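You operate a simulated robot arm through the tools that you are given. There is no shell and no other tool. Be economical: measure what you need, move in short steps, check, and stop when the job is done.

You are at the controls of a simulated two-armed robot. One attempt, no reset.

JOB
Pick up the bottle that says "still water" from the inlet belt with one hand, pass it to the other hand and put it on the top of the clean bench. Set down upright: bottle.

It is judged by the outcome, as a careful person would: the job done as asked, and still so three seconds after it is handed in. It fails if anything else is knocked over, pushed out of place, dropped, spilled or broken.

ROBOT AND FRAMES
Two 7-joint arms with two-finger parallel grippers on one trunk, on a base that drives. Base frame: it is fixed to the floor where the robot stands at the start and does not move with it; the origin is under the middle of the robot, x ahead of it, y to its left, z up; the surface under the hand at the start is at about z = 875. Lengths are in mm, angles in degrees, forces in N, time in s.
The left shoulder is at the start at [50, 168, 1207], the right one opposite. With the tool pointing down near the work surface each hand reaches from about 180 to 660 mm from the robot's upright axis, wherever it stands, measured 20 degrees to its own side. Places, roughly: top of the clean bench (70x26 cm) [-1520, -3040, 900]. Payload 1.57 kg a hand.
The TCP of each hand is the grasp point between the finger pads, 30 mm short of the fingertips. In the tool frame z runs along the fingers and y along their closing line. Largest opening 80 mm; finger width 17, thickness 12; the body of the gripper, 40 by 82 mm, starts 80 mm behind the TCP.
Orientation is that of the tool frame in the base frame, as a unit quaternion [w, x, y, z]. With the fingers straight down and closing along the base's y, the tool's x points along the base's -x, its y along +y and its z along -z.

CONTROLS
- The arms move only by the tool step_arm. It takes "left_targets", "right_targets" or both (then of equal length, played together; a hand with none holds still); each is a list of rows, each an object (a shift or turn left out is 0, a gripper value left out holds the last) with "turn": the turn, a rotation vector about the tool's x, y, z in units of 45 degrees (1.0 is 45 degrees), a list of three; "dp": the shift along the tool's x, y, z in units of 150 mm (1.0 is 150 mm), a list of three; "grip": the opening, from 0 (shut) to 1 (fully open). In form: [{"turn": [ax, ay, az], "dp": [dx, dy, dz], "grip": grip}, ...]. A call has 1 to 12 rows; each row is the pose to reach, as a shift and turn from the pose commanded when the call began, along the tool's axes at that moment. A call with a number of a shift or a turn outside -1 to 1 is refused whole. Rows are played at 5 a second. More than 50 mm and 8.6 degrees between two rows, or a gripper value outside its range, and nothing of the call is played. Where a pose cannot be reached the arm comes as near as it can. A force on the tool above 40 N (or 10 N above the force at the start of the call, whichever is more), or a blocked arm, ends the call early, and 0.2 s more pass. Each finger travels about 45 mm/s and halts on what it meets, pressing with about 22 N; the grip force reading is that of the motor and also rises with nothing between the fingers. The clock runs only during rows and for 0.2 s after the last one: add rows that repeat a pose to give the fingers time. The reply holds the time, the measured pose of the TCP, the force on the tool along the base axes, the opening and the grip force, in the units named above and with some noise, with the torque about the TCP (base axes, N m) and any sound that the robot's microphone picked up.
- Cameras (640 x 400 px; columns grow to the right, rows downward): "scene" is now at [112.1, -56.6, 1427.7]; the picture's right is [-0.49, -0.87, 0.00], its down [-0.44, 0.25, -0.86] and it looks along [0.75, -0.43, -0.50] (base axes); focal length 296 px, centre (320, 200). "left" rides on the left gripper at [72, 7, -122] in its tool frame; the picture's right is [-0.09, 1.00, 0.00], its down [-0.84, -0.08, -0.54] and it looks along [-0.54, -0.05, 0.84] (tool axes); focal length 238 px, centre (320, 200). "right" rides on the right gripper at [72, -7, -122] in its tool frame; the picture's right is [0.09, 1.00, 0.00], its down [-0.84, 0.08, -0.54] and it looks along [-0.54, 0.05, 0.84] (tool axes); focal length 238 px, centre (320, 200). There is no depth. A picture from a camera that has moved, and an enlarged one, comes with that camera's place and axes in the base frame and with its lens. The place of the scene camera against the robot may be out by one fixed shift of up to 18 mm in any direction.
- camera(camera): a new picture of that camera. No time passes.
- move_column(by): slides the trunk up (or, below 0, down) by that many mm; the arms and the scene camera ride with it, the base frame stays. It gives what a move gives, with no picture.
- base_move(legs): drives the robot by 1 to 6 legs, each [ahead, left, turn to the left] in mm, mm and degrees, along the robot's own axes; the way and the turn of a leg run together, so that a leg with both is an arc; at most 1500 mm and 180 degrees a leg. The arms and the cameras ride along, it lands a little off, and it stops where it bumps. It gives what a move gives.
- pan_tilt(pan, tilt): turns the head with the scene camera to pan (to the left, within 80 degrees either way) and tilt (down, from -29 to 69), counted from straight ahead of the robot. It gives what a move gives.
- close_up(camera, box): a new picture of the part [left, top, right, bottom] of that camera's present view, enlarged. No time passes.
- close_job(): hands the job in; it is judged then, once.

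Work in short steps. Places have to be worked out from the pictures, the camera data and where the tool is seen: move nearer, look again, correct. Check each grasp and each placing, and mend what went wrong. You have 120 turns and 88 pictures in all, those below and enlarged ones among them. Open the grippers and draw the arms clear of the work before you hand the job in, unless the task says otherwise; then end with one line.

The tools are called after "Emit:" by a JSON object that holds its "op" and its "data". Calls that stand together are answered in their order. step_arm: Moves the arms, as the interface text tells. Its arguments: {"type":"object","properties":{"left_targets":{"type":"array","items":{"type":"object","properties":{"turn":{"type":"array","items":{"type":"number"}},"dp":{"type":"array","items":{"type":"number"}},"grip":{"type":"number"}}}},"right_targets":{"type":"array","items":{"type":"object","properties":{"turn":{"type":"array","items":{"type":"number"}},"dp":{"type":"array","items":{"type":"number"}},"grip":{"type":"number"}}}}},"required":[]} The other tools are called the same way: move_column (by) slides the trunk up or down; base_move (legs) drives the base; pan_tilt (pan, tilt) turns the head that bears the scene camera; camera (camera) takes a picture; close_up (camera, box) takes an enlarged picture of a part of a camera's view; close_job () hands the job in.

At the start:

```text
t: 0.0
left_position: [438.7, 7.9, 1175.0]
left_tcp_rot: [0.0, 0.0, 1.0, 0.0]
left_contact_force: [0.5, -0.3, -0.6]
left_wrist_torque: [0.0, -0.04, -0.01]
left_finger_gap: 79.9
left_grasp_force: 0.0
right_position: [426.0, -376.4, 1213.8]
right_tcp_rot: [0.0, 0.0, 1.0, 0.0]
right_contact_force: [0.5, -0.1, 0.5]
right_wrist_torque: [-0.03, -0.01, 0.01]
right_finger_gap: 80.1
right_grasp_force: 0.0
trunk travel left (down, up): [-375.0, 68.0]
robot x, y, heading: [-0.7, 0.4, -0.2]
head pan, tilt: [-29.6, 30.1]
```

scene: 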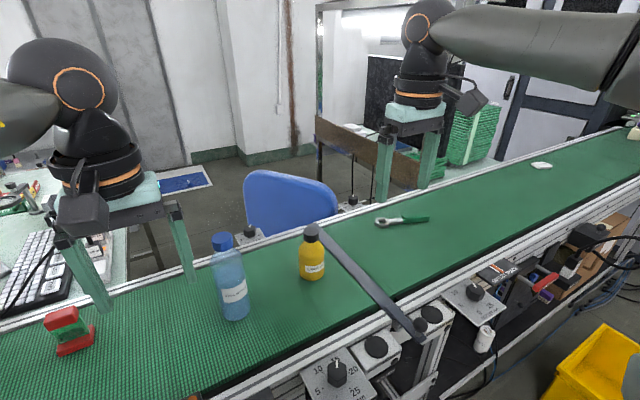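
right: 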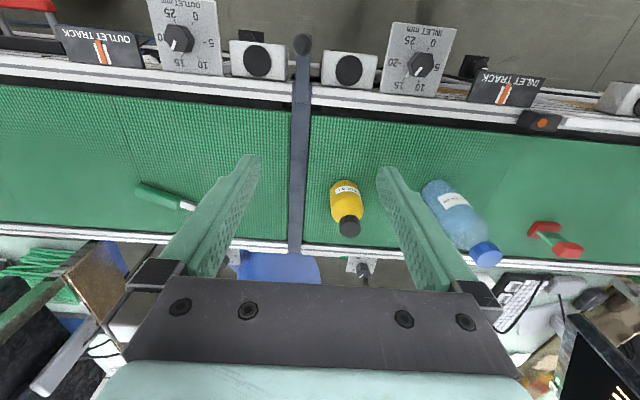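
left: 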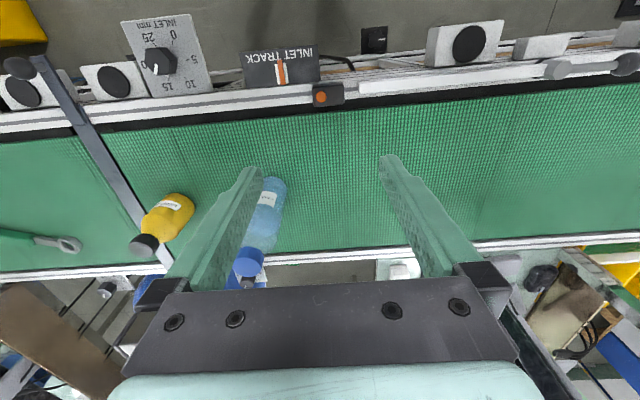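

I see a blue bottle and a yellow bottle on the belt; I read the labels first.

Emit:
{"op": "close_up", "data": {"camera": "scene", "box": [190, 210, 350, 330]}}

Emit:
{"op": "close_up", "data": {"camera": "left", "box": [120, 150, 320, 290]}}

```text
3.33 times, centred on (270, 270) of scene
camera zoom: at [112.1, -56.6, 1427.7], right [-0.49, -0.87, 0.0], down [-0.44, 0.25, -0.86], along [0.75, -0.43, -0.5], focal length 986 px, centre (487, -33)
```

zoom: 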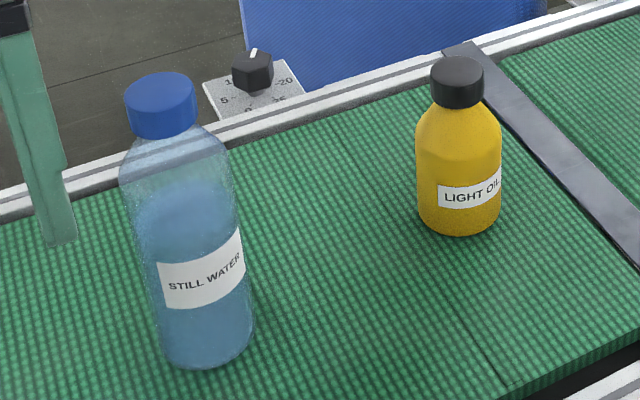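

```text
2.86 times, centred on (220, 220) of left
camera zoom: at [366.9, 13.3, 1296.9], right [0.09, 1.0, 0.0], down [0.84, -0.08, 0.54], along [0.54, -0.05, -0.84], focal length 681 px, centre (606, 143)
```

zoom: 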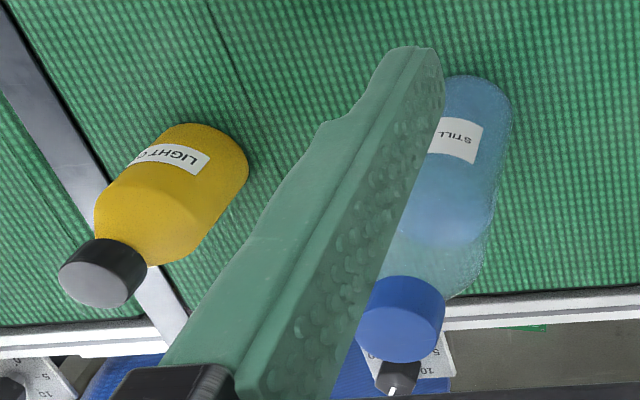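

The blue bottle is the STILL WATER one. I judge it to be at about (597, -115), with the cap top near z 1085 and the yellow LIGHT OIL bottle to its right. The plan is to take the cap from above with the right hand, pass the body to the left hand, then place it. First I move the left hand aside and bring the right hand nearer.

Emit:
{"op": "step_arm", "data": {"left_targets": [{"dp": [0, 0.3, 0]}, {"dp": [0, 0.6, 0]}, {"dp": [0, 0.9, 0]}, {"dp": [0, 1.0, 0]}], "right_targets": [{"dp": [-0.1, 0.3, 0]}, {"dp": [-0.2, 0.6, 0]}, {"dp": [-0.3, 0.9, 0]}, {"dp": [-0.35, 1.0, 0]}]}}

Emit:
{"op": "camera", "data": {"camera": "right"}}

Emit:
{"op": "camera", "data": {"camera": "scene"}}

```text
t: 1.0
left_position: [439.4, 158.7, 1177.1]
left_tcp_rot: [0.0, -0.001, 1.0, -0.001]
left_contact_force: [-0.2, -0.6, -0.5]
left_wrist_torque: [-0.01, 0.02, 0.01]
left_finger_gap: 80.2
left_grasp_force: 0.0
right_position: [480.1, -226.5, 1214.7]
right_tcp_rot: [0.0, 0.001, 1.0, 0.0]
right_contact_force: [-0.1, -1.3, 0.0]
right_wrist_torque: [-0.04, 0.02, 0.0]
right_finger_gap: 79.9
right_grasp_force: 0.0
trunk travel left (down, up): [-375.0, 68.0]
robot x, y, heading: [-1.5, -2.9, 0.1]
head pan, tilt: [-29.6, 30.1]
```

```text
82 pictures are left
camera right: at [408.4, -231.9, 1335.3], right [-0.09, 1.0, 0.0], down [0.84, 0.08, 0.54], along [0.54, 0.05, -0.84], focal length 238 px, centre (320, 200)
```

right: 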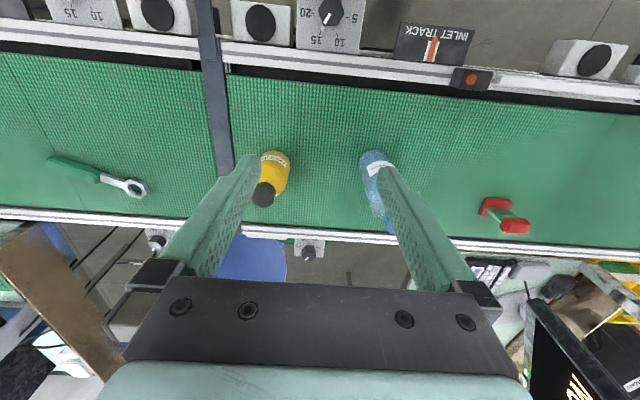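

```text
81 pictures are left
camera scene: at [112.2, -56.9, 1427.7], right [-0.49, -0.87, 0.0], down [-0.44, 0.25, -0.86], along [0.75, -0.43, -0.5], focal length 296 px, centre (320, 200)
```

scene: 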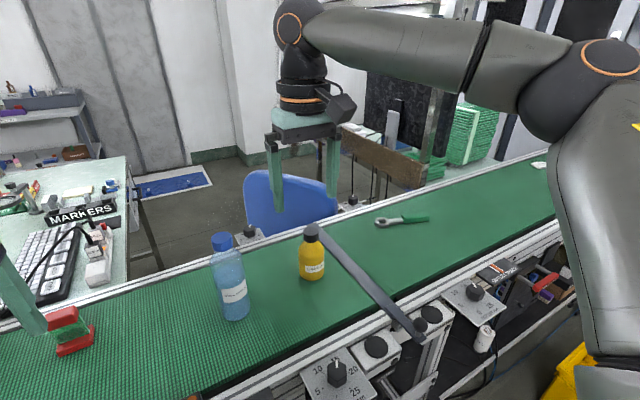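

The path is clear. I bring the right hand to just behind and above the bottle, at about (540, -115), and look along the fingers.

Emit:
{"op": "step_arm", "data": {"right_targets": [{"dp": [-0.15, 0.25, 0]}, {"dp": [-0.3, 0.5, 0]}, {"dp": [-0.4, 0.74, 0]}, {"dp": [-0.4, 0.74, 0]}]}}

Emit:
{"op": "camera", "data": {"camera": "right"}}

```text
t: 2.0
left_position: [438.8, 158.4, 1175.9]
left_tcp_rot: [0.0, 0.001, 1.0, 0.0]
left_contact_force: [0.1, -0.2, 0.7]
left_wrist_torque: [-0.03, 0.0, 0.02]
left_finger_gap: 80.0
left_grasp_force: 0.1
right_position: [481.4, -193.1, 1197.4]
right_tcp_rot: [0.0, 0.001, 1.0, 0.0]
right_contact_force: [-0.2, -1.3, 0.0]
right_wrist_torque: [0.0, 0.0, 0.01]
right_finger_gap: 79.9
right_grasp_force: 0.1
right hand out of reach, approached as far as the arm can: row 1, 2, 3, 4
trunk travel left (down, up): [-375.0, 68.0]
robot x, y, heading: [1.8, 2.5, 0.2]
head pan, tilt: [-29.6, 30.1]
```

```text
80 pictures are left
camera right: at [410.4, -200.9, 1318.1], right [-0.09, 1.0, 0.0], down [0.84, 0.08, 0.54], along [0.54, 0.05, -0.84], focal length 238 px, centre (320, 200)
```

right: 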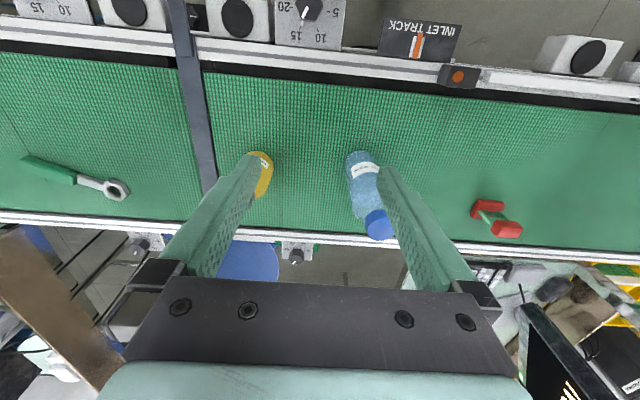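

The right hand is short of reach at this height. I check how much room the base has in front before edging forward.

Emit:
{"op": "pan_tilt", "data": {"pan": 0, "tilt": 69}}

Emit:
{"op": "camera", "data": {"camera": "scene"}}

```text
t: 3.0
left_position: [439.5, 159.0, 1176.6]
left_tcp_rot: [0.0, 0.0, 1.0, 0.0]
left_contact_force: [-0.2, 0.7, -0.3]
left_wrist_torque: [0.03, -0.02, 0.0]
left_finger_gap: 80.0
left_grasp_force: 0.1
right_position: [481.4, -193.6, 1196.5]
right_tcp_rot: [-0.001, 0.001, 1.0, 0.001]
right_contact_force: [-0.2, -0.1, -0.6]
right_wrist_torque: [0.02, 0.05, -0.01]
right_finger_gap: 79.9
right_grasp_force: 0.0
trunk travel left (down, up): [-375.0, 68.0]
robot x, y, heading: [3.6, 1.6, -0.0]
head pan, tilt: [0.0, 68.8]
```

```text
79 pictures are left
camera scene: at [89.4, -12.0, 1376.4], right [0.0, -1.0, 0.0], down [-0.93, 0.0, -0.36], along [0.36, 0.0, -0.93], focal length 296 px, centre (320, 200)
```

scene: 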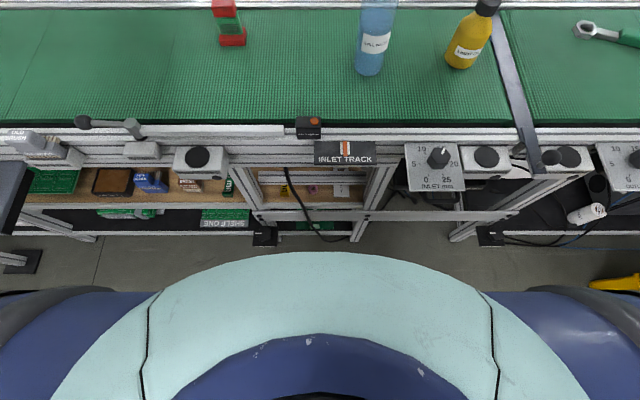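

There is roughly 80 mm free in front of the base. I drive 45 mm ahead and raise the trunk 60 mm so the right hand can come down over the cap.

Emit:
{"op": "base_move", "data": {"legs": [[45, 0, 0]]}}

Emit:
{"op": "move_column", "data": {"by": 62}}

Emit:
{"op": "step_arm", "data": {"right_targets": [{"dp": [0, 0.15, 0.25]}, {"dp": [0, 0.3, 0.45]}, {"dp": [0, 0.5, 0.65]}, {"dp": [0, 0.5, 0.65]}]}}

Emit:
{"op": "camera", "data": {"camera": "right"}}

Emit:
{"op": "camera", "data": {"camera": "scene"}}

```text
t: 4.0
left_position: [486.0, 157.7, 1175.3]
left_tcp_rot: [-0.001, 0.001, 1.0, 0.0]
left_contact_force: [0.4, -0.1, 0.9]
left_wrist_torque: [0.0, 0.02, 0.0]
left_finger_gap: 80.1
left_grasp_force: 0.1
right_position: [527.6, -194.4, 1196.6]
right_tcp_rot: [0.0, 0.001, 1.0, 0.001]
right_contact_force: [-0.4, 0.5, 1.2]
right_wrist_torque: [0.03, 0.03, 0.03]
right_finger_gap: 80.0
right_grasp_force: 0.0
trunk travel left (down, up): [-375.0, 68.0]
robot x, y, heading: [47.1, 0.1, -0.2]
head pan, tilt: [0.0, 68.8]
```

```text
t: 5.0
left_position: [484.8, 158.3, 1238.7]
left_tcp_rot: [0.001, 0.002, 1.0, 0.0]
left_contact_force: [1.0, -0.8, -0.5]
left_wrist_torque: [0.02, -0.03, 0.03]
left_finger_gap: 79.9
left_grasp_force: 0.0
right_position: [526.5, -194.6, 1259.2]
right_tcp_rot: [0.001, 0.002, 1.0, 0.001]
right_contact_force: [1.2, -0.2, -0.2]
right_wrist_torque: [0.02, 0.01, -0.01]
right_finger_gap: 80.0
right_grasp_force: 0.2
trunk travel left (down, up): [-437.0, 6.0]
robot x, y, heading: [45.5, -2.5, 0.1]
head pan, tilt: [0.0, 68.8]
```

```text
t: 6.0
left_position: [485.8, 158.5, 1239.2]
left_tcp_rot: [0.0, 0.0, 1.0, 0.0]
left_contact_force: [0.8, 0.2, -0.8]
left_wrist_torque: [0.03, 0.02, -0.03]
left_finger_gap: 79.7
left_grasp_force: 0.1
right_position: [506.4, -151.1, 1160.8]
right_tcp_rot: [0.001, 0.001, 1.0, 0.001]
right_contact_force: [0.0, -0.8, -0.2]
right_wrist_torque: [-0.01, 0.0, 0.0]
right_finger_gap: 80.1
right_grasp_force: 0.0
right hand out of reach, approached as far as the arm can: row 1, 2, 3, 4
trunk travel left (down, up): [-437.0, 6.0]
robot x, y, heading: [45.8, -1.4, -0.3]
head pan, tilt: [0.0, 68.8]
```

```text
78 pictures are left
camera right: at [434.2, -157.7, 1282.4], right [-0.09, 1.0, 0.0], down [0.84, 0.07, 0.54], along [0.54, 0.05, -0.84], focal length 238 px, centre (320, 200)
```

right: 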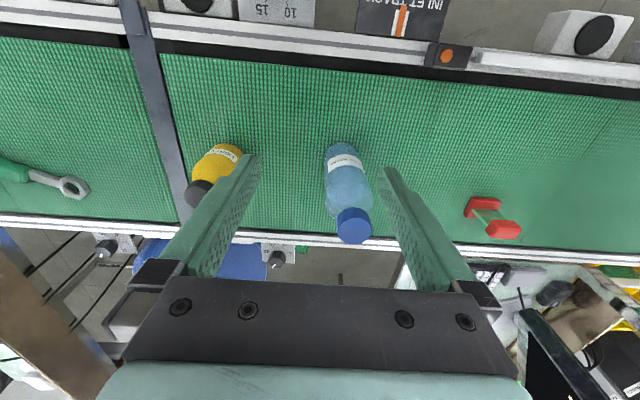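

```text
77 pictures are left
camera scene: at [134.3, -12.2, 1438.4], right [0.0, -1.0, 0.0], down [-0.93, 0.0, -0.36], along [0.36, 0.0, -0.93], focal length 296 px, centre (320, 200)
```

scene: 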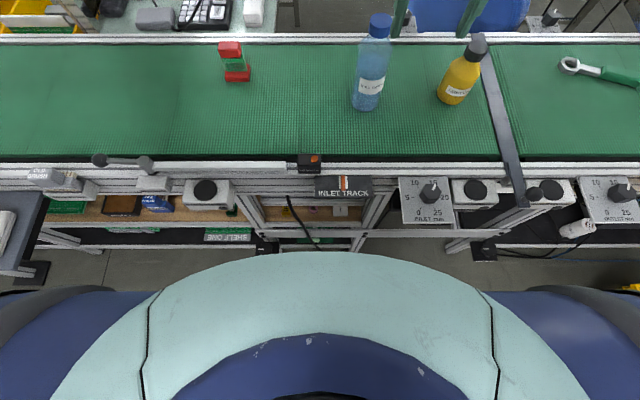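

The right arm loses reach when it crosses toward the middle. The cap is at about (592, -107, 1085). I drive the base 130 mm left so the bottle sits on the right hand's own side.

Emit:
{"op": "base_move", "data": {"legs": [[0, 130, 0]]}}

Emit:
{"op": "step_arm", "data": {"right_targets": [{"dp": [-0.1, -0.3, 0]}, {"dp": [-0.2, -0.5, 0]}, {"dp": [-0.3, -0.57, 0]}, {"dp": [-0.3, -0.57, 0]}]}}

Emit:
{"op": "camera", "data": {"camera": "right"}}

```text
t: 7.7
left_position: [485.2, 284.5, 1239.0]
left_tcp_rot: [0.0, 0.001, 1.0, 0.0]
left_contact_force: [-0.4, 0.0, 0.0]
left_wrist_torque: [-0.01, -0.01, 0.0]
left_finger_gap: 80.4
left_grasp_force: 0.1
right_position: [505.9, -23.7, 1161.6]
right_tcp_rot: [0.001, 0.001, 1.0, 0.0]
right_contact_force: [0.4, 0.4, -0.2]
right_wrist_torque: [-0.03, 0.0, 0.01]
right_finger_gap: 80.1
right_grasp_force: 0.1
trunk travel left (down, up): [-437.0, 6.0]
robot x, y, heading: [46.0, 125.3, 0.2]
head pan, tilt: [0.0, 68.8]
```

```text
t: 8.7
left_position: [484.1, 285.3, 1237.6]
left_tcp_rot: [0.0, 0.001, 1.0, 0.001]
left_contact_force: [1.5, -0.6, -0.8]
left_wrist_torque: [0.0, -0.01, -0.01]
left_finger_gap: 79.9
left_grasp_force: 0.1
right_position: [549.9, -109.6, 1161.6]
right_tcp_rot: [0.0, 0.002, 1.0, 0.003]
right_contact_force: [-1.0, 0.4, -0.3]
right_wrist_torque: [0.0, 0.0, -0.03]
right_finger_gap: 80.0
right_grasp_force: 0.1
trunk travel left (down, up): [-437.0, 6.0]
robot x, y, heading: [41.0, 123.6, -0.4]
head pan, tilt: [0.0, 68.8]
```

```text
76 pictures are left
camera right: at [479.1, -116.8, 1282.9], right [-0.09, 1.0, 0.0], down [0.84, 0.07, 0.54], along [0.54, 0.05, -0.84], focal length 238 px, centre (320, 200)
```

right: 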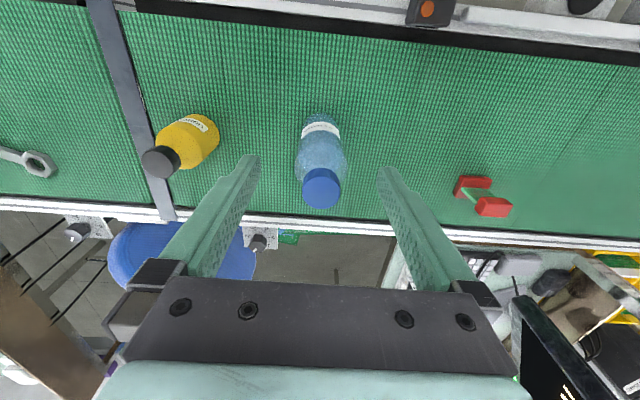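

The hand now reaches. Triangulated from the two hand views, the cap top centre is at about (597, -105, 1078). I move directly above it and check alignment.

Emit:
{"op": "step_arm", "data": {"right_targets": [{"dp": [-0.16, 0.03, 0]}, {"dp": [-0.31, 0.03, 0]}, {"dp": [-0.31, 0.03, 0.12]}, {"dp": [-0.31, 0.03, 0.12]}]}}

Emit:
{"op": "camera", "data": {"camera": "right"}}

Emit:
{"op": "pan_tilt", "data": {"pan": -15, "tilt": 40}}

Emit:
{"op": "camera", "data": {"camera": "scene"}}

```text
t: 9.7
left_position: [483.8, 284.5, 1238.9]
left_tcp_rot: [0.0, 0.0, 1.0, 0.0]
left_contact_force: [-0.1, 0.0, -0.6]
left_wrist_torque: [-0.01, -0.01, -0.01]
left_finger_gap: 79.9
left_grasp_force: 0.1
right_position: [582.6, -113.7, 1143.7]
right_tcp_rot: [0.002, 0.002, 1.0, 0.002]
right_contact_force: [0.2, -0.3, -0.6]
right_wrist_torque: [-0.02, 0.01, 0.0]
right_finger_gap: 79.8
right_grasp_force: 0.2
right hand out of reach, approached as far as the arm can: row 2, 3, 4
trunk travel left (down, up): [-437.0, 6.0]
robot x, y, heading: [46.2, 130.1, -0.0]
head pan, tilt: [0.0, 68.8]
```

```text
75 pictures are left
camera right: at [511.7, -121.0, 1264.4], right [-0.09, 1.0, 0.0], down [0.84, 0.07, 0.54], along [0.54, 0.05, -0.84], focal length 238 px, centre (320, 200)
```

right: 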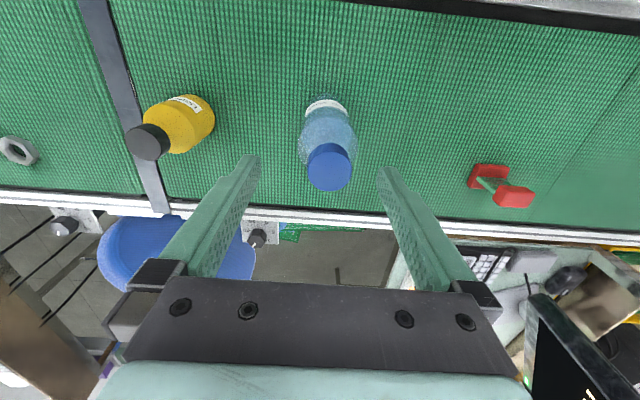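

```text
t: 10.7
left_position: [485.4, 284.6, 1238.3]
left_tcp_rot: [0.0, 0.0, 1.0, 0.0]
left_contact_force: [0.1, -0.2, 0.1]
left_wrist_torque: [-0.03, 0.0, 0.0]
left_finger_gap: 80.2
left_grasp_force: 0.1
right_position: [583.3, -114.2, 1143.3]
right_tcp_rot: [0.001, 0.001, 1.0, 0.002]
right_contact_force: [0.1, -0.2, 0.3]
right_wrist_torque: [-0.03, -0.01, -0.05]
right_finger_gap: 80.1
right_grasp_force: 0.0
trunk travel left (down, up): [-437.0, 6.0]
robot x, y, heading: [45.1, 127.9, 0.1]
head pan, tilt: [-15.0, 40.0]
```

```text
74 pictures are left
camera scene: at [160.7, 92.5, 1474.5], right [-0.26, -0.97, 0.0], down [-0.62, 0.17, -0.77], along [0.74, -0.2, -0.64], focal length 296 px, centre (320, 200)
```

scene: 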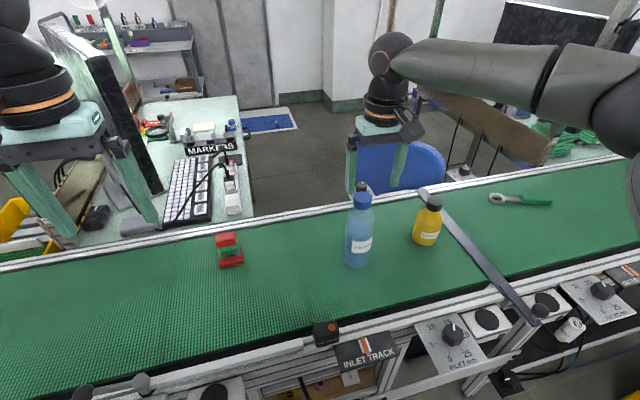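

The cap is at about (599, -104). Reach improves lower down, so I correct sideways while descending 30 mm; the fingertips stay above the cap's widest risk with 10 mm or more of clearance.

Emit:
{"op": "step_arm", "data": {"right_targets": [{"dp": [-0.04, 0.065, 0.07]}, {"dp": [-0.11, 0.065, 0.14]}, {"dp": [-0.11, 0.065, 0.2]}, {"dp": [-0.11, 0.065, 0.2]}]}}

Emit:
{"op": "camera", "data": {"camera": "right"}}

```text
t: 11.7
left_position: [485.1, 285.2, 1238.3]
left_tcp_rot: [0.0, 0.001, 1.0, 0.0]
left_contact_force: [-0.2, -0.5, -0.1]
left_wrist_torque: [-0.02, -0.01, 0.01]
left_finger_gap: 80.0
left_grasp_force: 0.1
right_position: [581.5, -112.4, 1117.5]
right_tcp_rot: [0.001, 0.001, 1.0, 0.001]
right_contact_force: [0.2, -0.5, -1.1]
right_wrist_torque: [0.01, 0.0, -0.02]
right_finger_gap: 80.0
right_grasp_force: 0.0
right hand out of reach, approached as far as the arm can: row 1, 2, 3, 4
trunk travel left (down, up): [-437.0, 6.0]
robot x, y, heading: [43.9, 126.9, -0.2]
head pan, tilt: [-15.0, 40.0]
```

```text
73 pictures are left
camera right: at [509.2, -120.3, 1238.9], right [-0.09, 1.0, 0.0], down [0.84, 0.07, 0.54], along [0.54, 0.05, -0.84], focal length 238 px, centre (320, 200)
```

right: 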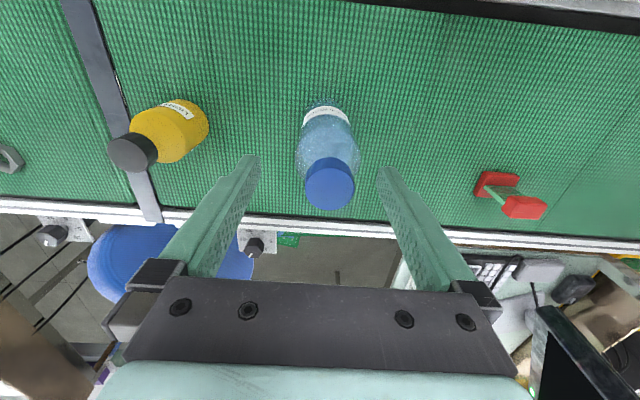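

The arm is at its limit, needing +16 in x and +9 in y. I let the base carry it there.

Emit:
{"op": "base_move", "data": {"legs": [[18, 9, 0]]}}

Emit:
{"op": "camera", "data": {"camera": "right"}}

```text
t: 12.5
left_position: [493.0, 287.7, 1237.9]
left_tcp_rot: [0.0, 0.003, 1.0, 0.0]
left_contact_force: [-0.6, -0.2, 0.4]
left_wrist_torque: [-0.01, -0.01, 0.01]
left_finger_gap: 80.0
left_grasp_force: 0.0
right_position: [588.0, -110.6, 1118.7]
right_tcp_rot: [0.002, 0.004, 1.0, 0.002]
right_contact_force: [-0.7, 0.6, 0.1]
right_wrist_torque: [0.01, -0.01, 0.0]
right_finger_gap: 80.3
right_grasp_force: 0.0
trunk travel left (down, up): [-437.0, 6.0]
robot x, y, heading: [50.9, 132.8, -0.5]
head pan, tilt: [-15.0, 40.0]
stopped in leg 1: the robot was blocked; the commanded pose is now the measured one
```

```text
72 pictures are left
camera right: at [516.1, -118.0, 1239.2], right [-0.09, 1.0, 0.0], down [0.84, 0.07, 0.54], along [0.54, 0.05, -0.84], focal length 238 px, centre (320, 200)
```

right: 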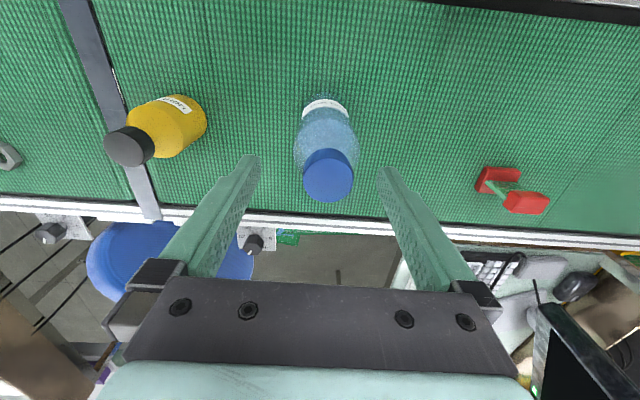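

The base touches the conveyor frame, so there is no more ahead. I tilt the tool 15° (fingertips forward) to gain reach, and centre it over the cap.

Emit:
{"op": "step_arm", "data": {"right_targets": [{"turn": [0, -0.17, 0], "dp": [0, 0.02, 0]}, {"turn": [0, -0.34, 0], "dp": [-0.02, 0.044, 0]}, {"turn": [0, -0.34, 0], "dp": [-0.04, 0.044, 0]}, {"turn": [0, -0.34, 0], "dp": [-0.04, 0.044, 0]}]}}

Emit:
{"op": "camera", "data": {"camera": "right"}}

Emit:
{"op": "camera", "data": {"camera": "scene"}}

```text
t: 13.5
left_position: [493.8, 286.0, 1239.9]
left_tcp_rot: [0.001, 0.003, 1.0, 0.0]
left_contact_force: [0.5, 0.6, -0.2]
left_wrist_torque: [-0.01, -0.01, 0.0]
left_finger_gap: 80.3
left_grasp_force: 0.0
right_position: [594.0, -103.2, 1118.0]
right_tcp_rot: [0.135, 0.004, 0.991, 0.001]
right_contact_force: [0.2, 0.0, 0.1]
right_wrist_torque: [-0.01, 0.01, 0.02]
right_finger_gap: 79.8
right_grasp_force: 0.0
trunk travel left (down, up): [-437.0, 6.0]
robot x, y, heading: [54.0, 129.8, -0.7]
head pan, tilt: [-15.0, 40.0]
```

```text
71 pictures are left
camera right: at [493.2, -110.3, 1215.6], right [-0.08, 1.0, -0.02], down [0.66, 0.07, 0.75], along [0.75, 0.05, -0.67], focal length 238 px, centre (320, 200)
```

right: 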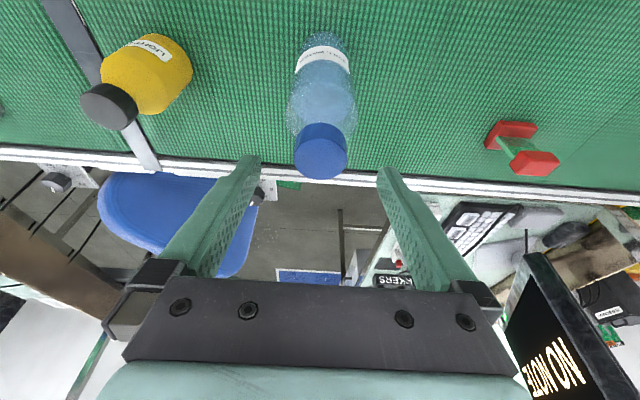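

```text
70 pictures are left
camera scene: at [168.5, 96.3, 1474.5], right [-0.26, -0.96, 0.0], down [-0.62, 0.17, -0.77], along [0.74, -0.2, -0.64], focal length 296 px, centre (320, 200)
```

scene: 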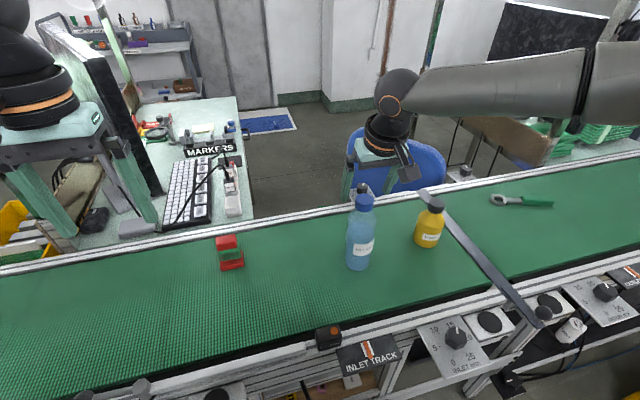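

The pose is now reached, and the cap sits midway between the fingers. I descend about 40 mm so the pads straddle the cap, still open, and check.

Emit:
{"op": "step_arm", "data": {"right_targets": [{"dp": [0.03, 0, 0.1]}, {"dp": [0.05, 0, 0.18]}, {"dp": [0.064, 0, 0.255]}, {"dp": [0.064, 0, 0.255]}]}}

Emit:
{"op": "camera", "data": {"camera": "right"}}

Emit:
{"op": "close_up", "data": {"camera": "scene", "box": [310, 140, 450, 280]}}

```text
t: 14.5
left_position: [494.7, 287.2, 1238.5]
left_tcp_rot: [0.001, 0.002, 1.0, 0.001]
left_contact_force: [-0.5, 1.4, 0.6]
left_wrist_torque: [0.01, 0.0, -0.03]
left_finger_gap: 80.0
left_grasp_force: 0.0
right_position: [595.5, -104.1, 1076.4]
right_tcp_rot: [0.135, 0.005, 0.991, 0.0]
right_contact_force: [0.6, -0.2, -0.3]
right_wrist_torque: [0.01, -0.02, -0.02]
right_finger_gap: 80.3
right_grasp_force: 0.0
trunk travel left (down, up): [-437.0, 6.0]
robot x, y, heading: [52.0, 134.6, -0.5]
head pan, tilt: [-15.0, 40.0]
```

```text
69 pictures are left
camera right: at [492.9, -110.0, 1174.8], right [-0.08, 1.0, -0.02], down [0.66, 0.07, 0.75], along [0.74, 0.05, -0.67], focal length 238 px, centre (320, 200)
```

right: 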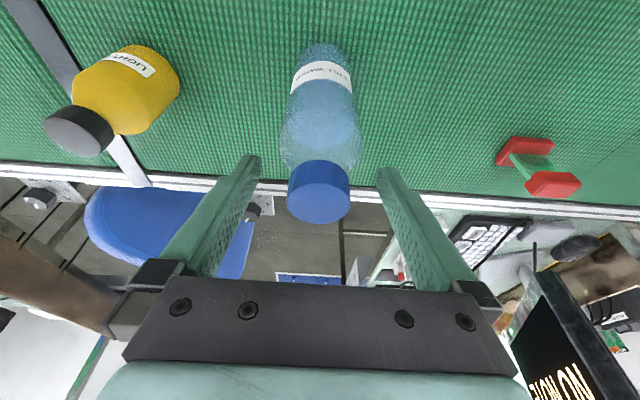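

```text
2.86 times, centred on (380, 210) of scene
camera zoom: at [168.6, 96.4, 1474.5], right [-0.26, -0.96, 0.0], down [-0.62, 0.17, -0.77], along [0.74, -0.2, -0.64], focal length 845 px, centre (149, 171)
```

zoom: 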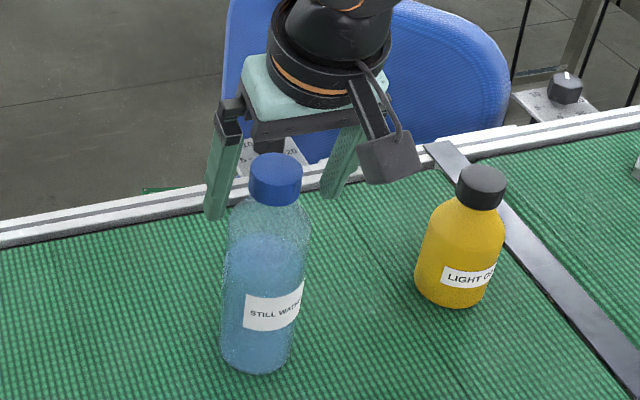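

I enlarge the hand view to fix the cap's place more exactly.

Emit:
{"op": "close_up", "data": {"camera": "right", "box": [230, 130, 410, 250]}}

```text
3.33 times, centred on (320, 190) of right
camera zoom: at [492.9, -110.0, 1174.8], right [-0.08, 1.0, -0.02], down [0.66, 0.07, 0.75], along [0.74, 0.05, -0.67], focal length 794 px, centre (320, 233)
```

zoom: 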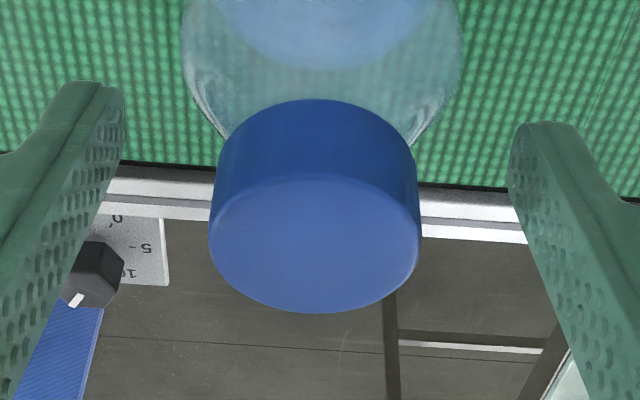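

The cap spans about z 1058–1078 with its axis near x 604, and the shoulder widens right below it. I raise 9 mm and shift 6 mm forward so only the cap is clamped, then close.

Emit:
{"op": "step_arm", "data": {"right_targets": [{"dp": [-0.055, 0, -0.047]}, {"dp": [-0.055, 0, -0.047]}]}}

Emit:
{"op": "close_up", "data": {"camera": "right", "box": [230, 130, 410, 250]}}

```text
t: 15.1
left_position: [492.8, 286.6, 1239.3]
left_tcp_rot: [0.0, 0.002, 1.0, 0.0]
left_contact_force: [-0.4, -0.3, -0.3]
left_wrist_torque: [0.0, 0.01, -0.01]
left_finger_gap: 80.2
left_grasp_force: 0.1
right_position: [600.7, -104.6, 1088.1]
right_tcp_rot: [0.134, 0.004, 0.991, 0.001]
right_contact_force: [0.2, 0.4, 0.5]
right_wrist_torque: [0.02, 0.01, 0.05]
right_finger_gap: 80.2
right_grasp_force: 0.0
trunk travel left (down, up): [-437.0, 6.0]
robot x, y, heading: [55.7, 136.9, -0.3]
head pan, tilt: [-15.0, 40.0]
```

```text
3.33 times, centred on (320, 190) of right
camera zoom: at [499.5, -111.0, 1185.8], right [-0.08, 1.0, -0.02], down [0.66, 0.07, 0.75], along [0.75, 0.05, -0.67], focal length 794 px, centre (320, 233)
```

zoom: 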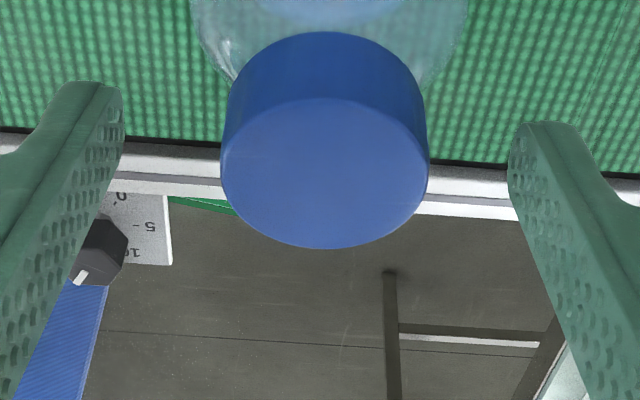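

The cap top triangulates to (604, -103, 1077), so the pads are centred on it. Closing.

Emit:
{"op": "step_arm", "data": {"right_targets": [{"dp": [0, 0, 0.01], "grip": 0.6}, {"dp": [0, 0, 0.01], "grip": 0.4}, {"dp": [0, 0, 0.01], "grip": 0.2}, {"dp": [0, 0, 0.01], "grip": 0.2}, {"dp": [0, 0, 0.01], "grip": 0.2}, {"dp": [0, 0, 0.01], "grip": 0.2}]}}

Emit:
{"op": "close_up", "data": {"camera": "right", "box": [230, 130, 410, 250]}}

```text
t: 16.5
left_position: [494.5, 286.7, 1239.1]
left_tcp_rot: [0.0, 0.004, 1.0, 0.0]
left_contact_force: [0.3, 0.0, -0.6]
left_wrist_torque: [-0.01, 0.02, 0.0]
left_finger_gap: 80.3
left_grasp_force: 0.2
right_position: [600.9, -104.3, 1086.8]
right_tcp_rot: [0.136, 0.003, 0.991, 0.001]
right_contact_force: [-0.1, 0.7, 0.3]
right_wrist_torque: [0.08, 0.02, 0.0]
right_finger_gap: 36.3
right_grasp_force: 22.0
trunk travel left (down, up): [-437.0, 6.0]
robot x, y, heading: [51.1, 130.7, -0.6]
head pan, tilt: [-15.0, 40.0]
```

```text
3.33 times, centred on (320, 190) of right
camera zoom: at [499.8, -111.2, 1184.1], right [-0.08, 1.0, -0.02], down [0.66, 0.07, 0.75], along [0.74, 0.05, -0.67], focal length 794 px, centre (320, 233)
```

zoom: 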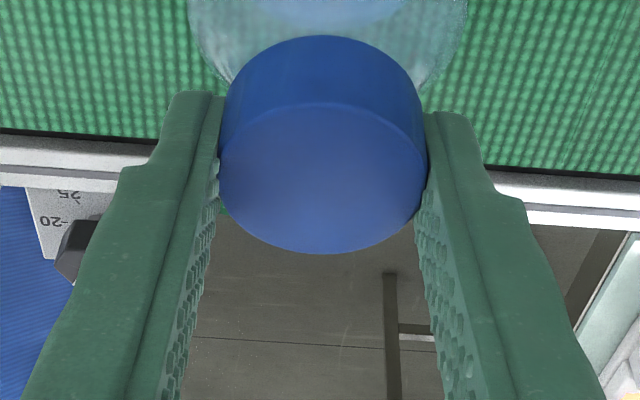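

The cap is held (gap 36 mm, 22 N). I lift it straight up, then slightly back, and check.

Emit:
{"op": "step_arm", "data": {"right_targets": [{"dp": [-0.018, 0, -0.064]}, {"dp": [-0.036, 0, -0.128]}, {"dp": [-0.007, 0, -0.275]}, {"dp": [0.053, 0, -0.43]}, {"dp": [0.053, 0, -0.43]}]}}

Emit:
{"op": "camera", "data": {"camera": "scene"}}

Emit:
{"op": "camera", "data": {"camera": "right"}}

```text
t: 17.7
left_position: [493.5, 287.2, 1238.7]
left_tcp_rot: [0.0, 0.003, 1.0, 0.0]
left_contact_force: [0.4, 1.7, 0.1]
left_wrist_torque: [0.03, 0.02, 0.0]
left_finger_gap: 80.0
left_grasp_force: 0.2
right_position: [578.6, -105.5, 1145.1]
right_tcp_rot: [0.135, 0.004, 0.991, 0.001]
right_contact_force: [-0.6, -0.9, -3.0]
right_wrist_torque: [-0.01, -0.03, 0.03]
right_finger_gap: 36.6
right_grasp_force: 21.9
trunk travel left (down, up): [-437.0, 6.0]
robot x, y, heading: [53.3, 131.4, -0.5]
head pan, tilt: [-15.0, 40.0]
```

```text
64 pictures are left
camera scene: at [169.5, 96.2, 1474.4], right [-0.26, -0.96, 0.0], down [-0.62, 0.17, -0.77], along [0.74, -0.2, -0.64], focal length 296 px, centre (320, 200)
```

scene: 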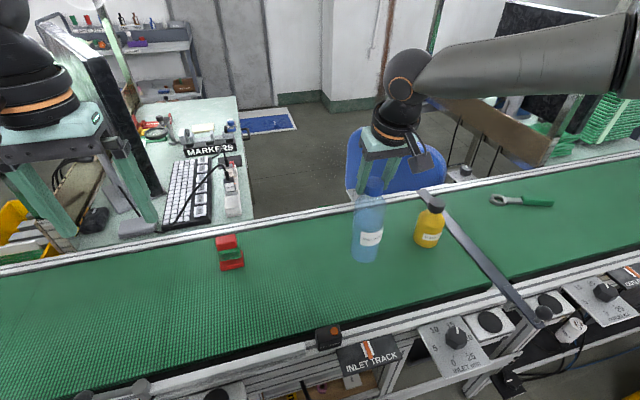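

```text
63 pictures are left
camera right: at [477.2, -113.0, 1242.9], right [-0.08, 1.0, -0.02], down [0.66, 0.07, 0.74], along [0.74, 0.05, -0.67], focal length 238 px, centre (320, 200)
```

right: 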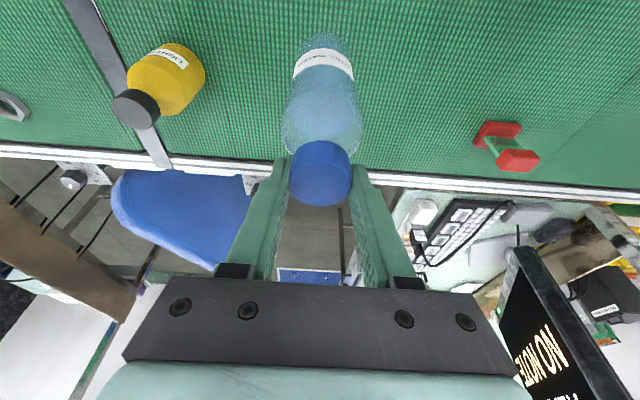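

The bottle is lifted cleanly, weighing about 3 N, and hangs upright. I bring it inward and back to the area both hands can reach.

Emit:
{"op": "step_arm", "data": {"right_targets": [{"dp": [0.153, 0.2, -0.07]}, {"dp": [0.307, 0.4, -0.14]}, {"dp": [0.46, 0.6, -0.21]}, {"dp": [0.614, 0.8, -0.28]}, {"dp": [0.767, 1.0, -0.352]}, {"dp": [0.767, 1.0, -0.352]}]}}

Emit:
{"op": "pan_tilt", "data": {"pan": 0, "tilt": 50}}

Emit:
{"op": "camera", "data": {"camera": "scene"}}

Emit:
{"op": "camera", "data": {"camera": "left"}}

```text
t: 19.1
left_position: [495.0, 287.5, 1239.1]
left_tcp_rot: [0.0, 0.003, 1.0, 0.0]
left_contact_force: [0.1, 0.3, 0.1]
left_wrist_torque: [0.0, 0.02, 0.06]
left_finger_gap: 80.4
left_grasp_force: 0.0
right_position: [447.5, 31.8, 1166.5]
right_tcp_rot: [0.136, 0.003, 0.991, 0.001]
right_contact_force: [1.0, 0.4, -3.5]
right_wrist_torque: [-0.01, -0.04, -0.01]
right_finger_gap: 36.5
right_grasp_force: 21.7
right hand out of reach, approached as far as the arm can: row 5, 6
trunk travel left (down, up): [-437.0, 6.0]
robot x, y, heading: [53.7, 129.4, -0.2]
head pan, tilt: [-15.0, 40.0]
```

```text
t: 19.9
left_position: [494.4, 287.7, 1239.6]
left_tcp_rot: [0.0, 0.003, 1.0, 0.0]
left_contact_force: [-0.5, -0.4, 0.0]
left_wrist_torque: [0.0, 0.0, 0.0]
left_finger_gap: 80.1
left_grasp_force: 0.0
right_position: [449.9, 31.9, 1165.6]
right_tcp_rot: [0.136, 0.005, 0.991, 0.001]
right_contact_force: [0.2, -0.4, -2.8]
right_wrist_torque: [0.01, -0.01, -0.02]
right_finger_gap: 36.5
right_grasp_force: 21.8
trunk travel left (down, up): [-437.0, 6.0]
robot x, y, heading: [56.8, 132.1, -0.3]
head pan, tilt: [0.0, 50.0]
```

```text
62 pictures are left
camera scene: at [163.9, 118.2, 1460.4], right [-0.01, -1.0, 0.0], down [-0.77, 0.01, -0.64], along [0.64, 0.0, -0.77], focal length 296 px, centre (320, 200)
```

scene: 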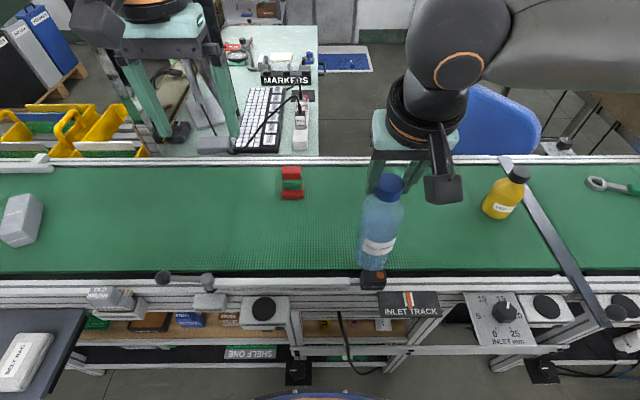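

```text
61 pictures are left
camera left: at [421.7, 293.1, 1360.6], right [0.1, 1.0, 0.0], down [0.84, -0.08, 0.54], along [0.54, -0.05, -0.84], focal length 238 px, centre (320, 200)
```

left: 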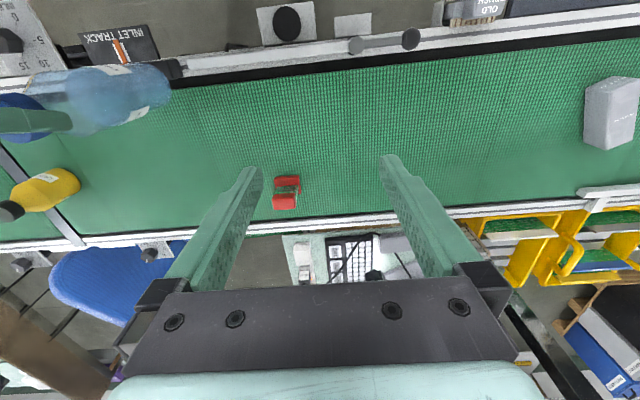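

The bottle axis is now at about (453, 33), with the body from z 956 to about 1110. I start turning the left hand, pitching it 45° forward, then yawing to the right.

Emit:
{"op": "step_arm", "data": {"left_targets": [{"turn": [0, -0.167, 0]}, {"turn": [0, -0.333, 0]}, {"turn": [0, -0.5, 0]}, {"turn": [0, -0.667, 0]}, {"turn": [0, -0.833, 0]}, {"turn": [0, -1.0, 0]}, {"turn": [0, -1.0, 0]}]}}

Emit:
{"op": "step_arm", "data": {"left_targets": [{"turn": [0.118, 0, 0.118]}, {"turn": [0.236, 0, 0.236]}, {"turn": [0.354, 0, 0.354]}, {"turn": [0.472, 0, 0.472]}, {"turn": [0.589, 0, 0.589]}, {"turn": [0.707, 0, 0.707]}, {"turn": [0.825, 0, 0.825]}, {"turn": [0.943, 0, 0.943]}, {"turn": [0.943, 0, 0.943]}]}}

Emit:
{"op": "camera", "data": {"camera": "left"}}

Emit:
{"op": "camera", "data": {"camera": "scene"}}

```text
t: 21.5
left_position: [494.4, 285.9, 1239.4]
left_tcp_rot: [0.384, 0.003, 0.923, -0.002]
left_contact_force: [0.3, 0.7, -0.7]
left_wrist_torque: [-0.01, 0.02, 0.02]
left_finger_gap: 80.1
left_grasp_force: 0.1
right_position: [448.7, 31.6, 1165.9]
right_tcp_rot: [0.135, 0.004, 0.991, 0.002]
right_contact_force: [-0.3, 0.2, -3.5]
right_wrist_torque: [-0.03, 0.01, 0.0]
right_finger_gap: 36.4
right_grasp_force: 21.9
trunk travel left (down, up): [-437.0, 6.0]
robot x, y, heading: [54.4, 132.7, -0.2]
head pan, tilt: [0.0, 50.0]
```

```text
t: 23.5
left_position: [493.1, 285.9, 1239.4]
left_tcp_rot: [0.348, 0.384, 0.84, -0.159]
left_contact_force: [0.6, 0.4, 0.1]
left_wrist_torque: [0.05, -0.02, 0.03]
left_finger_gap: 80.0
left_grasp_force: 0.0
left hand out of reach, approached as far as the arm can: row 7, 8, 9
right_position: [449.3, 32.8, 1166.2]
right_tcp_rot: [0.135, 0.004, 0.991, 0.0]
right_contact_force: [0.0, 0.5, -3.5]
right_wrist_torque: [0.0, -0.01, -0.01]
right_finger_gap: 36.2
right_grasp_force: 21.9
trunk travel left (down, up): [-437.0, 6.0]
robot x, y, heading: [53.5, 130.9, -0.4]
head pan, tilt: [0.0, 50.0]
```

```text
60 pictures are left
camera left: at [408.7, 394.4, 1274.2], right [0.8, 0.6, 0.07], down [0.08, -0.21, 0.98], along [0.6, -0.77, -0.21], focal length 238 px, centre (320, 200)
```

left: 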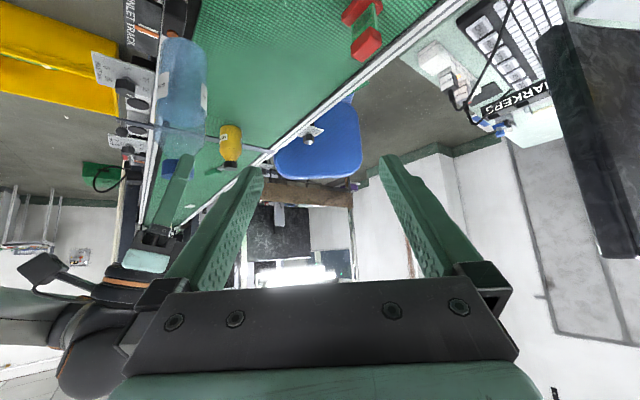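

```text
59 pictures are left
camera scene: at [163.9, 118.3, 1460.3], right [-0.01, -1.0, 0.0], down [-0.77, 0.0, -0.64], along [0.64, 0.0, -0.77], focal length 296 px, centre (320, 200)
```

scene: 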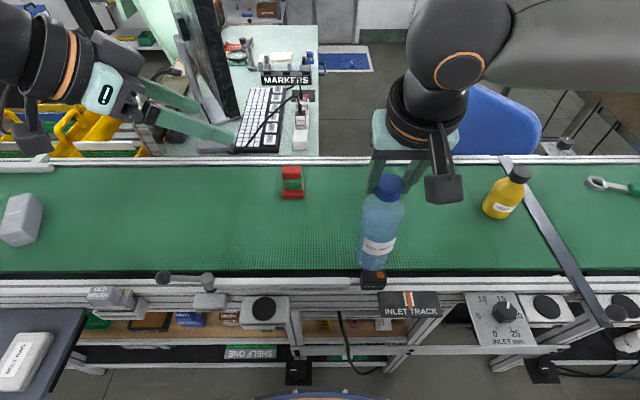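

The left yaw stopped at 49°, which serves (tool axis about (0.46, -0.53, -0.71)). I approach the bottle in two halves, the first now.

Emit:
{"op": "step_arm", "data": {"left_targets": [{"dp": [0.033, -0.218, 0.183]}, {"dp": [0.067, -0.435, 0.365]}, {"dp": [0.1, -0.653, 0.548]}, {"dp": [0.1, -0.653, 0.548]}]}}

Emit:
{"op": "camera", "data": {"camera": "left"}}

```text
t: 24.5
left_position: [451.1, 189.5, 1169.8]
left_tcp_rot: [0.349, 0.383, 0.84, -0.159]
left_contact_force: [0.2, 0.1, 0.0]
left_wrist_torque: [-0.03, -0.02, 0.01]
left_finger_gap: 80.0
left_grasp_force: 0.1
right_position: [449.7, 33.5, 1165.4]
right_tcp_rot: [0.134, 0.004, 0.991, 0.001]
right_contact_force: [-0.5, 0.5, -4.2]
right_wrist_torque: [0.03, 0.0, 0.0]
right_finger_gap: 36.5
right_grasp_force: 22.3
trunk travel left (down, up): [-437.0, 6.0]
robot x, y, heading: [53.2, 130.6, -0.6]
head pan, tilt: [0.0, 50.0]
```

```text
58 pictures are left
camera left: at [366.5, 296.4, 1204.7], right [0.8, 0.6, 0.06], down [0.08, -0.21, 0.98], along [0.6, -0.77, -0.21], focal length 238 px, centre (320, 200)
```

left: 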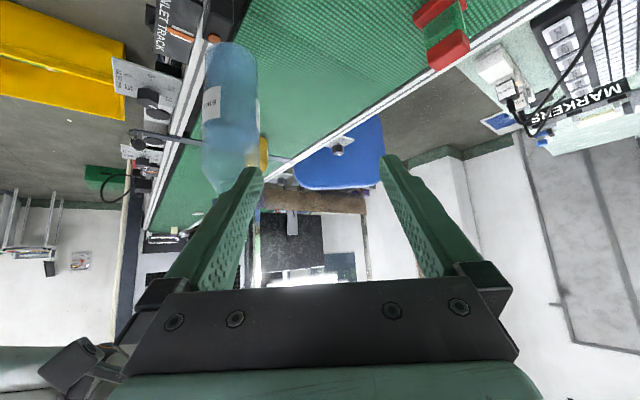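

Continuing to the pre-grasp point, 110 mm short of the bottle axis along the tool.

Emit:
{"op": "step_arm", "data": {"left_targets": [{"dp": [0.024, -0.168, 0.122]}, {"dp": [0.048, -0.336, 0.244]}, {"dp": [0.072, -0.504, 0.366]}, {"dp": [0.095, -0.672, 0.488]}, {"dp": [0.095, -0.672, 0.488]}]}}

Emit:
{"op": "camera", "data": {"camera": "left"}}

Emit:
{"op": "camera", "data": {"camera": "scene"}}

```text
t: 25.7
left_position: [402.2, 88.8, 1108.6]
left_tcp_rot: [0.349, 0.383, 0.84, -0.159]
left_contact_force: [0.2, 0.0, 0.5]
left_wrist_torque: [0.0, 0.0, -0.02]
left_finger_gap: 80.3
left_grasp_force: 0.1
right_position: [450.7, 32.4, 1166.3]
right_tcp_rot: [0.135, 0.004, 0.991, 0.002]
right_contact_force: [1.0, -0.5, -3.3]
right_wrist_torque: [0.05, -0.01, -0.02]
right_finger_gap: 36.2
right_grasp_force: 22.1
trunk travel left (down, up): [-437.0, 6.0]
robot x, y, heading: [53.9, 132.6, -0.4]
head pan, tilt: [0.0, 50.0]
```

```text
57 pictures are left
camera left: at [316.9, 196.9, 1142.9], right [0.79, 0.6, 0.07], down [0.08, -0.21, 0.98], along [0.6, -0.77, -0.21], focal length 238 px, centre (320, 200)
```

left: 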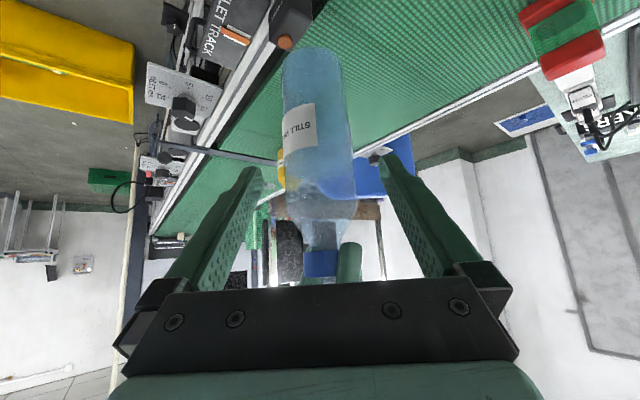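

```text
56 pictures are left
camera scene: at [163.9, 118.6, 1460.3], right [-0.01, -1.0, 0.0], down [-0.77, 0.0, -0.64], along [0.64, 0.0, -0.77], focal length 296 px, centre (320, 200)
```

scene: 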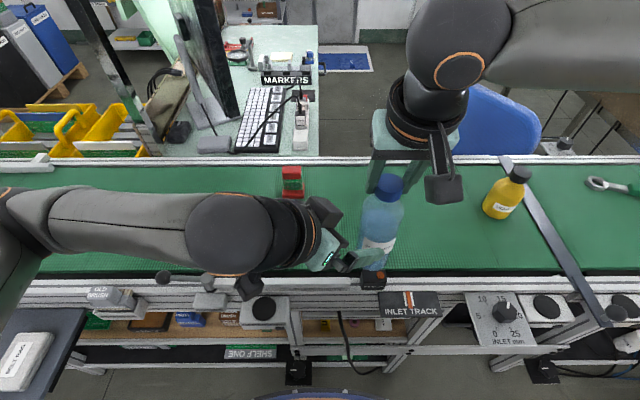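

The bottle sits nearly centred between the left fingers (diameter about 68, about 1 mm lateral offset). I advance 22 mm, just short of straddling, and check again enlarged.

Emit:
{"op": "step_arm", "data": {"left_targets": [{"dp": [0, -0.007, 0.147]}, {"dp": [0, -0.007, 0.147]}]}}

Emit:
{"op": "close_up", "data": {"camera": "left", "box": [200, 40, 440, 240]}}

```text
t: 26.3
left_position: [412.6, 77.1, 1092.6]
left_tcp_rot: [0.348, 0.384, 0.84, -0.16]
left_contact_force: [1.5, 0.5, 0.3]
left_wrist_torque: [-0.01, -0.02, -0.03]
left_finger_gap: 80.0
left_grasp_force: 0.0
right_position: [448.6, 32.7, 1167.2]
right_tcp_rot: [0.135, 0.004, 0.991, 0.001]
right_contact_force: [0.6, 0.7, -3.5]
right_wrist_torque: [0.01, 0.03, 0.01]
right_finger_gap: 36.6
right_grasp_force: 22.8
trunk travel left (down, up): [-437.0, 6.0]
robot x, y, heading: [50.4, 128.8, -0.5]
head pan, tilt: [0.0, 50.0]
```

```text
2.00 times, centred on (320, 140) of left
camera zoom: at [326.3, 183.9, 1127.7], right [0.8, 0.6, 0.07], down [0.08, -0.21, 0.98], along [0.6, -0.77, -0.21], focal length 477 px, centre (320, 320)
```

zoom: 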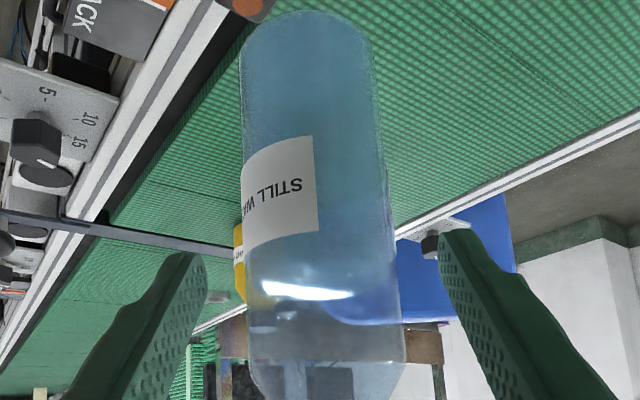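

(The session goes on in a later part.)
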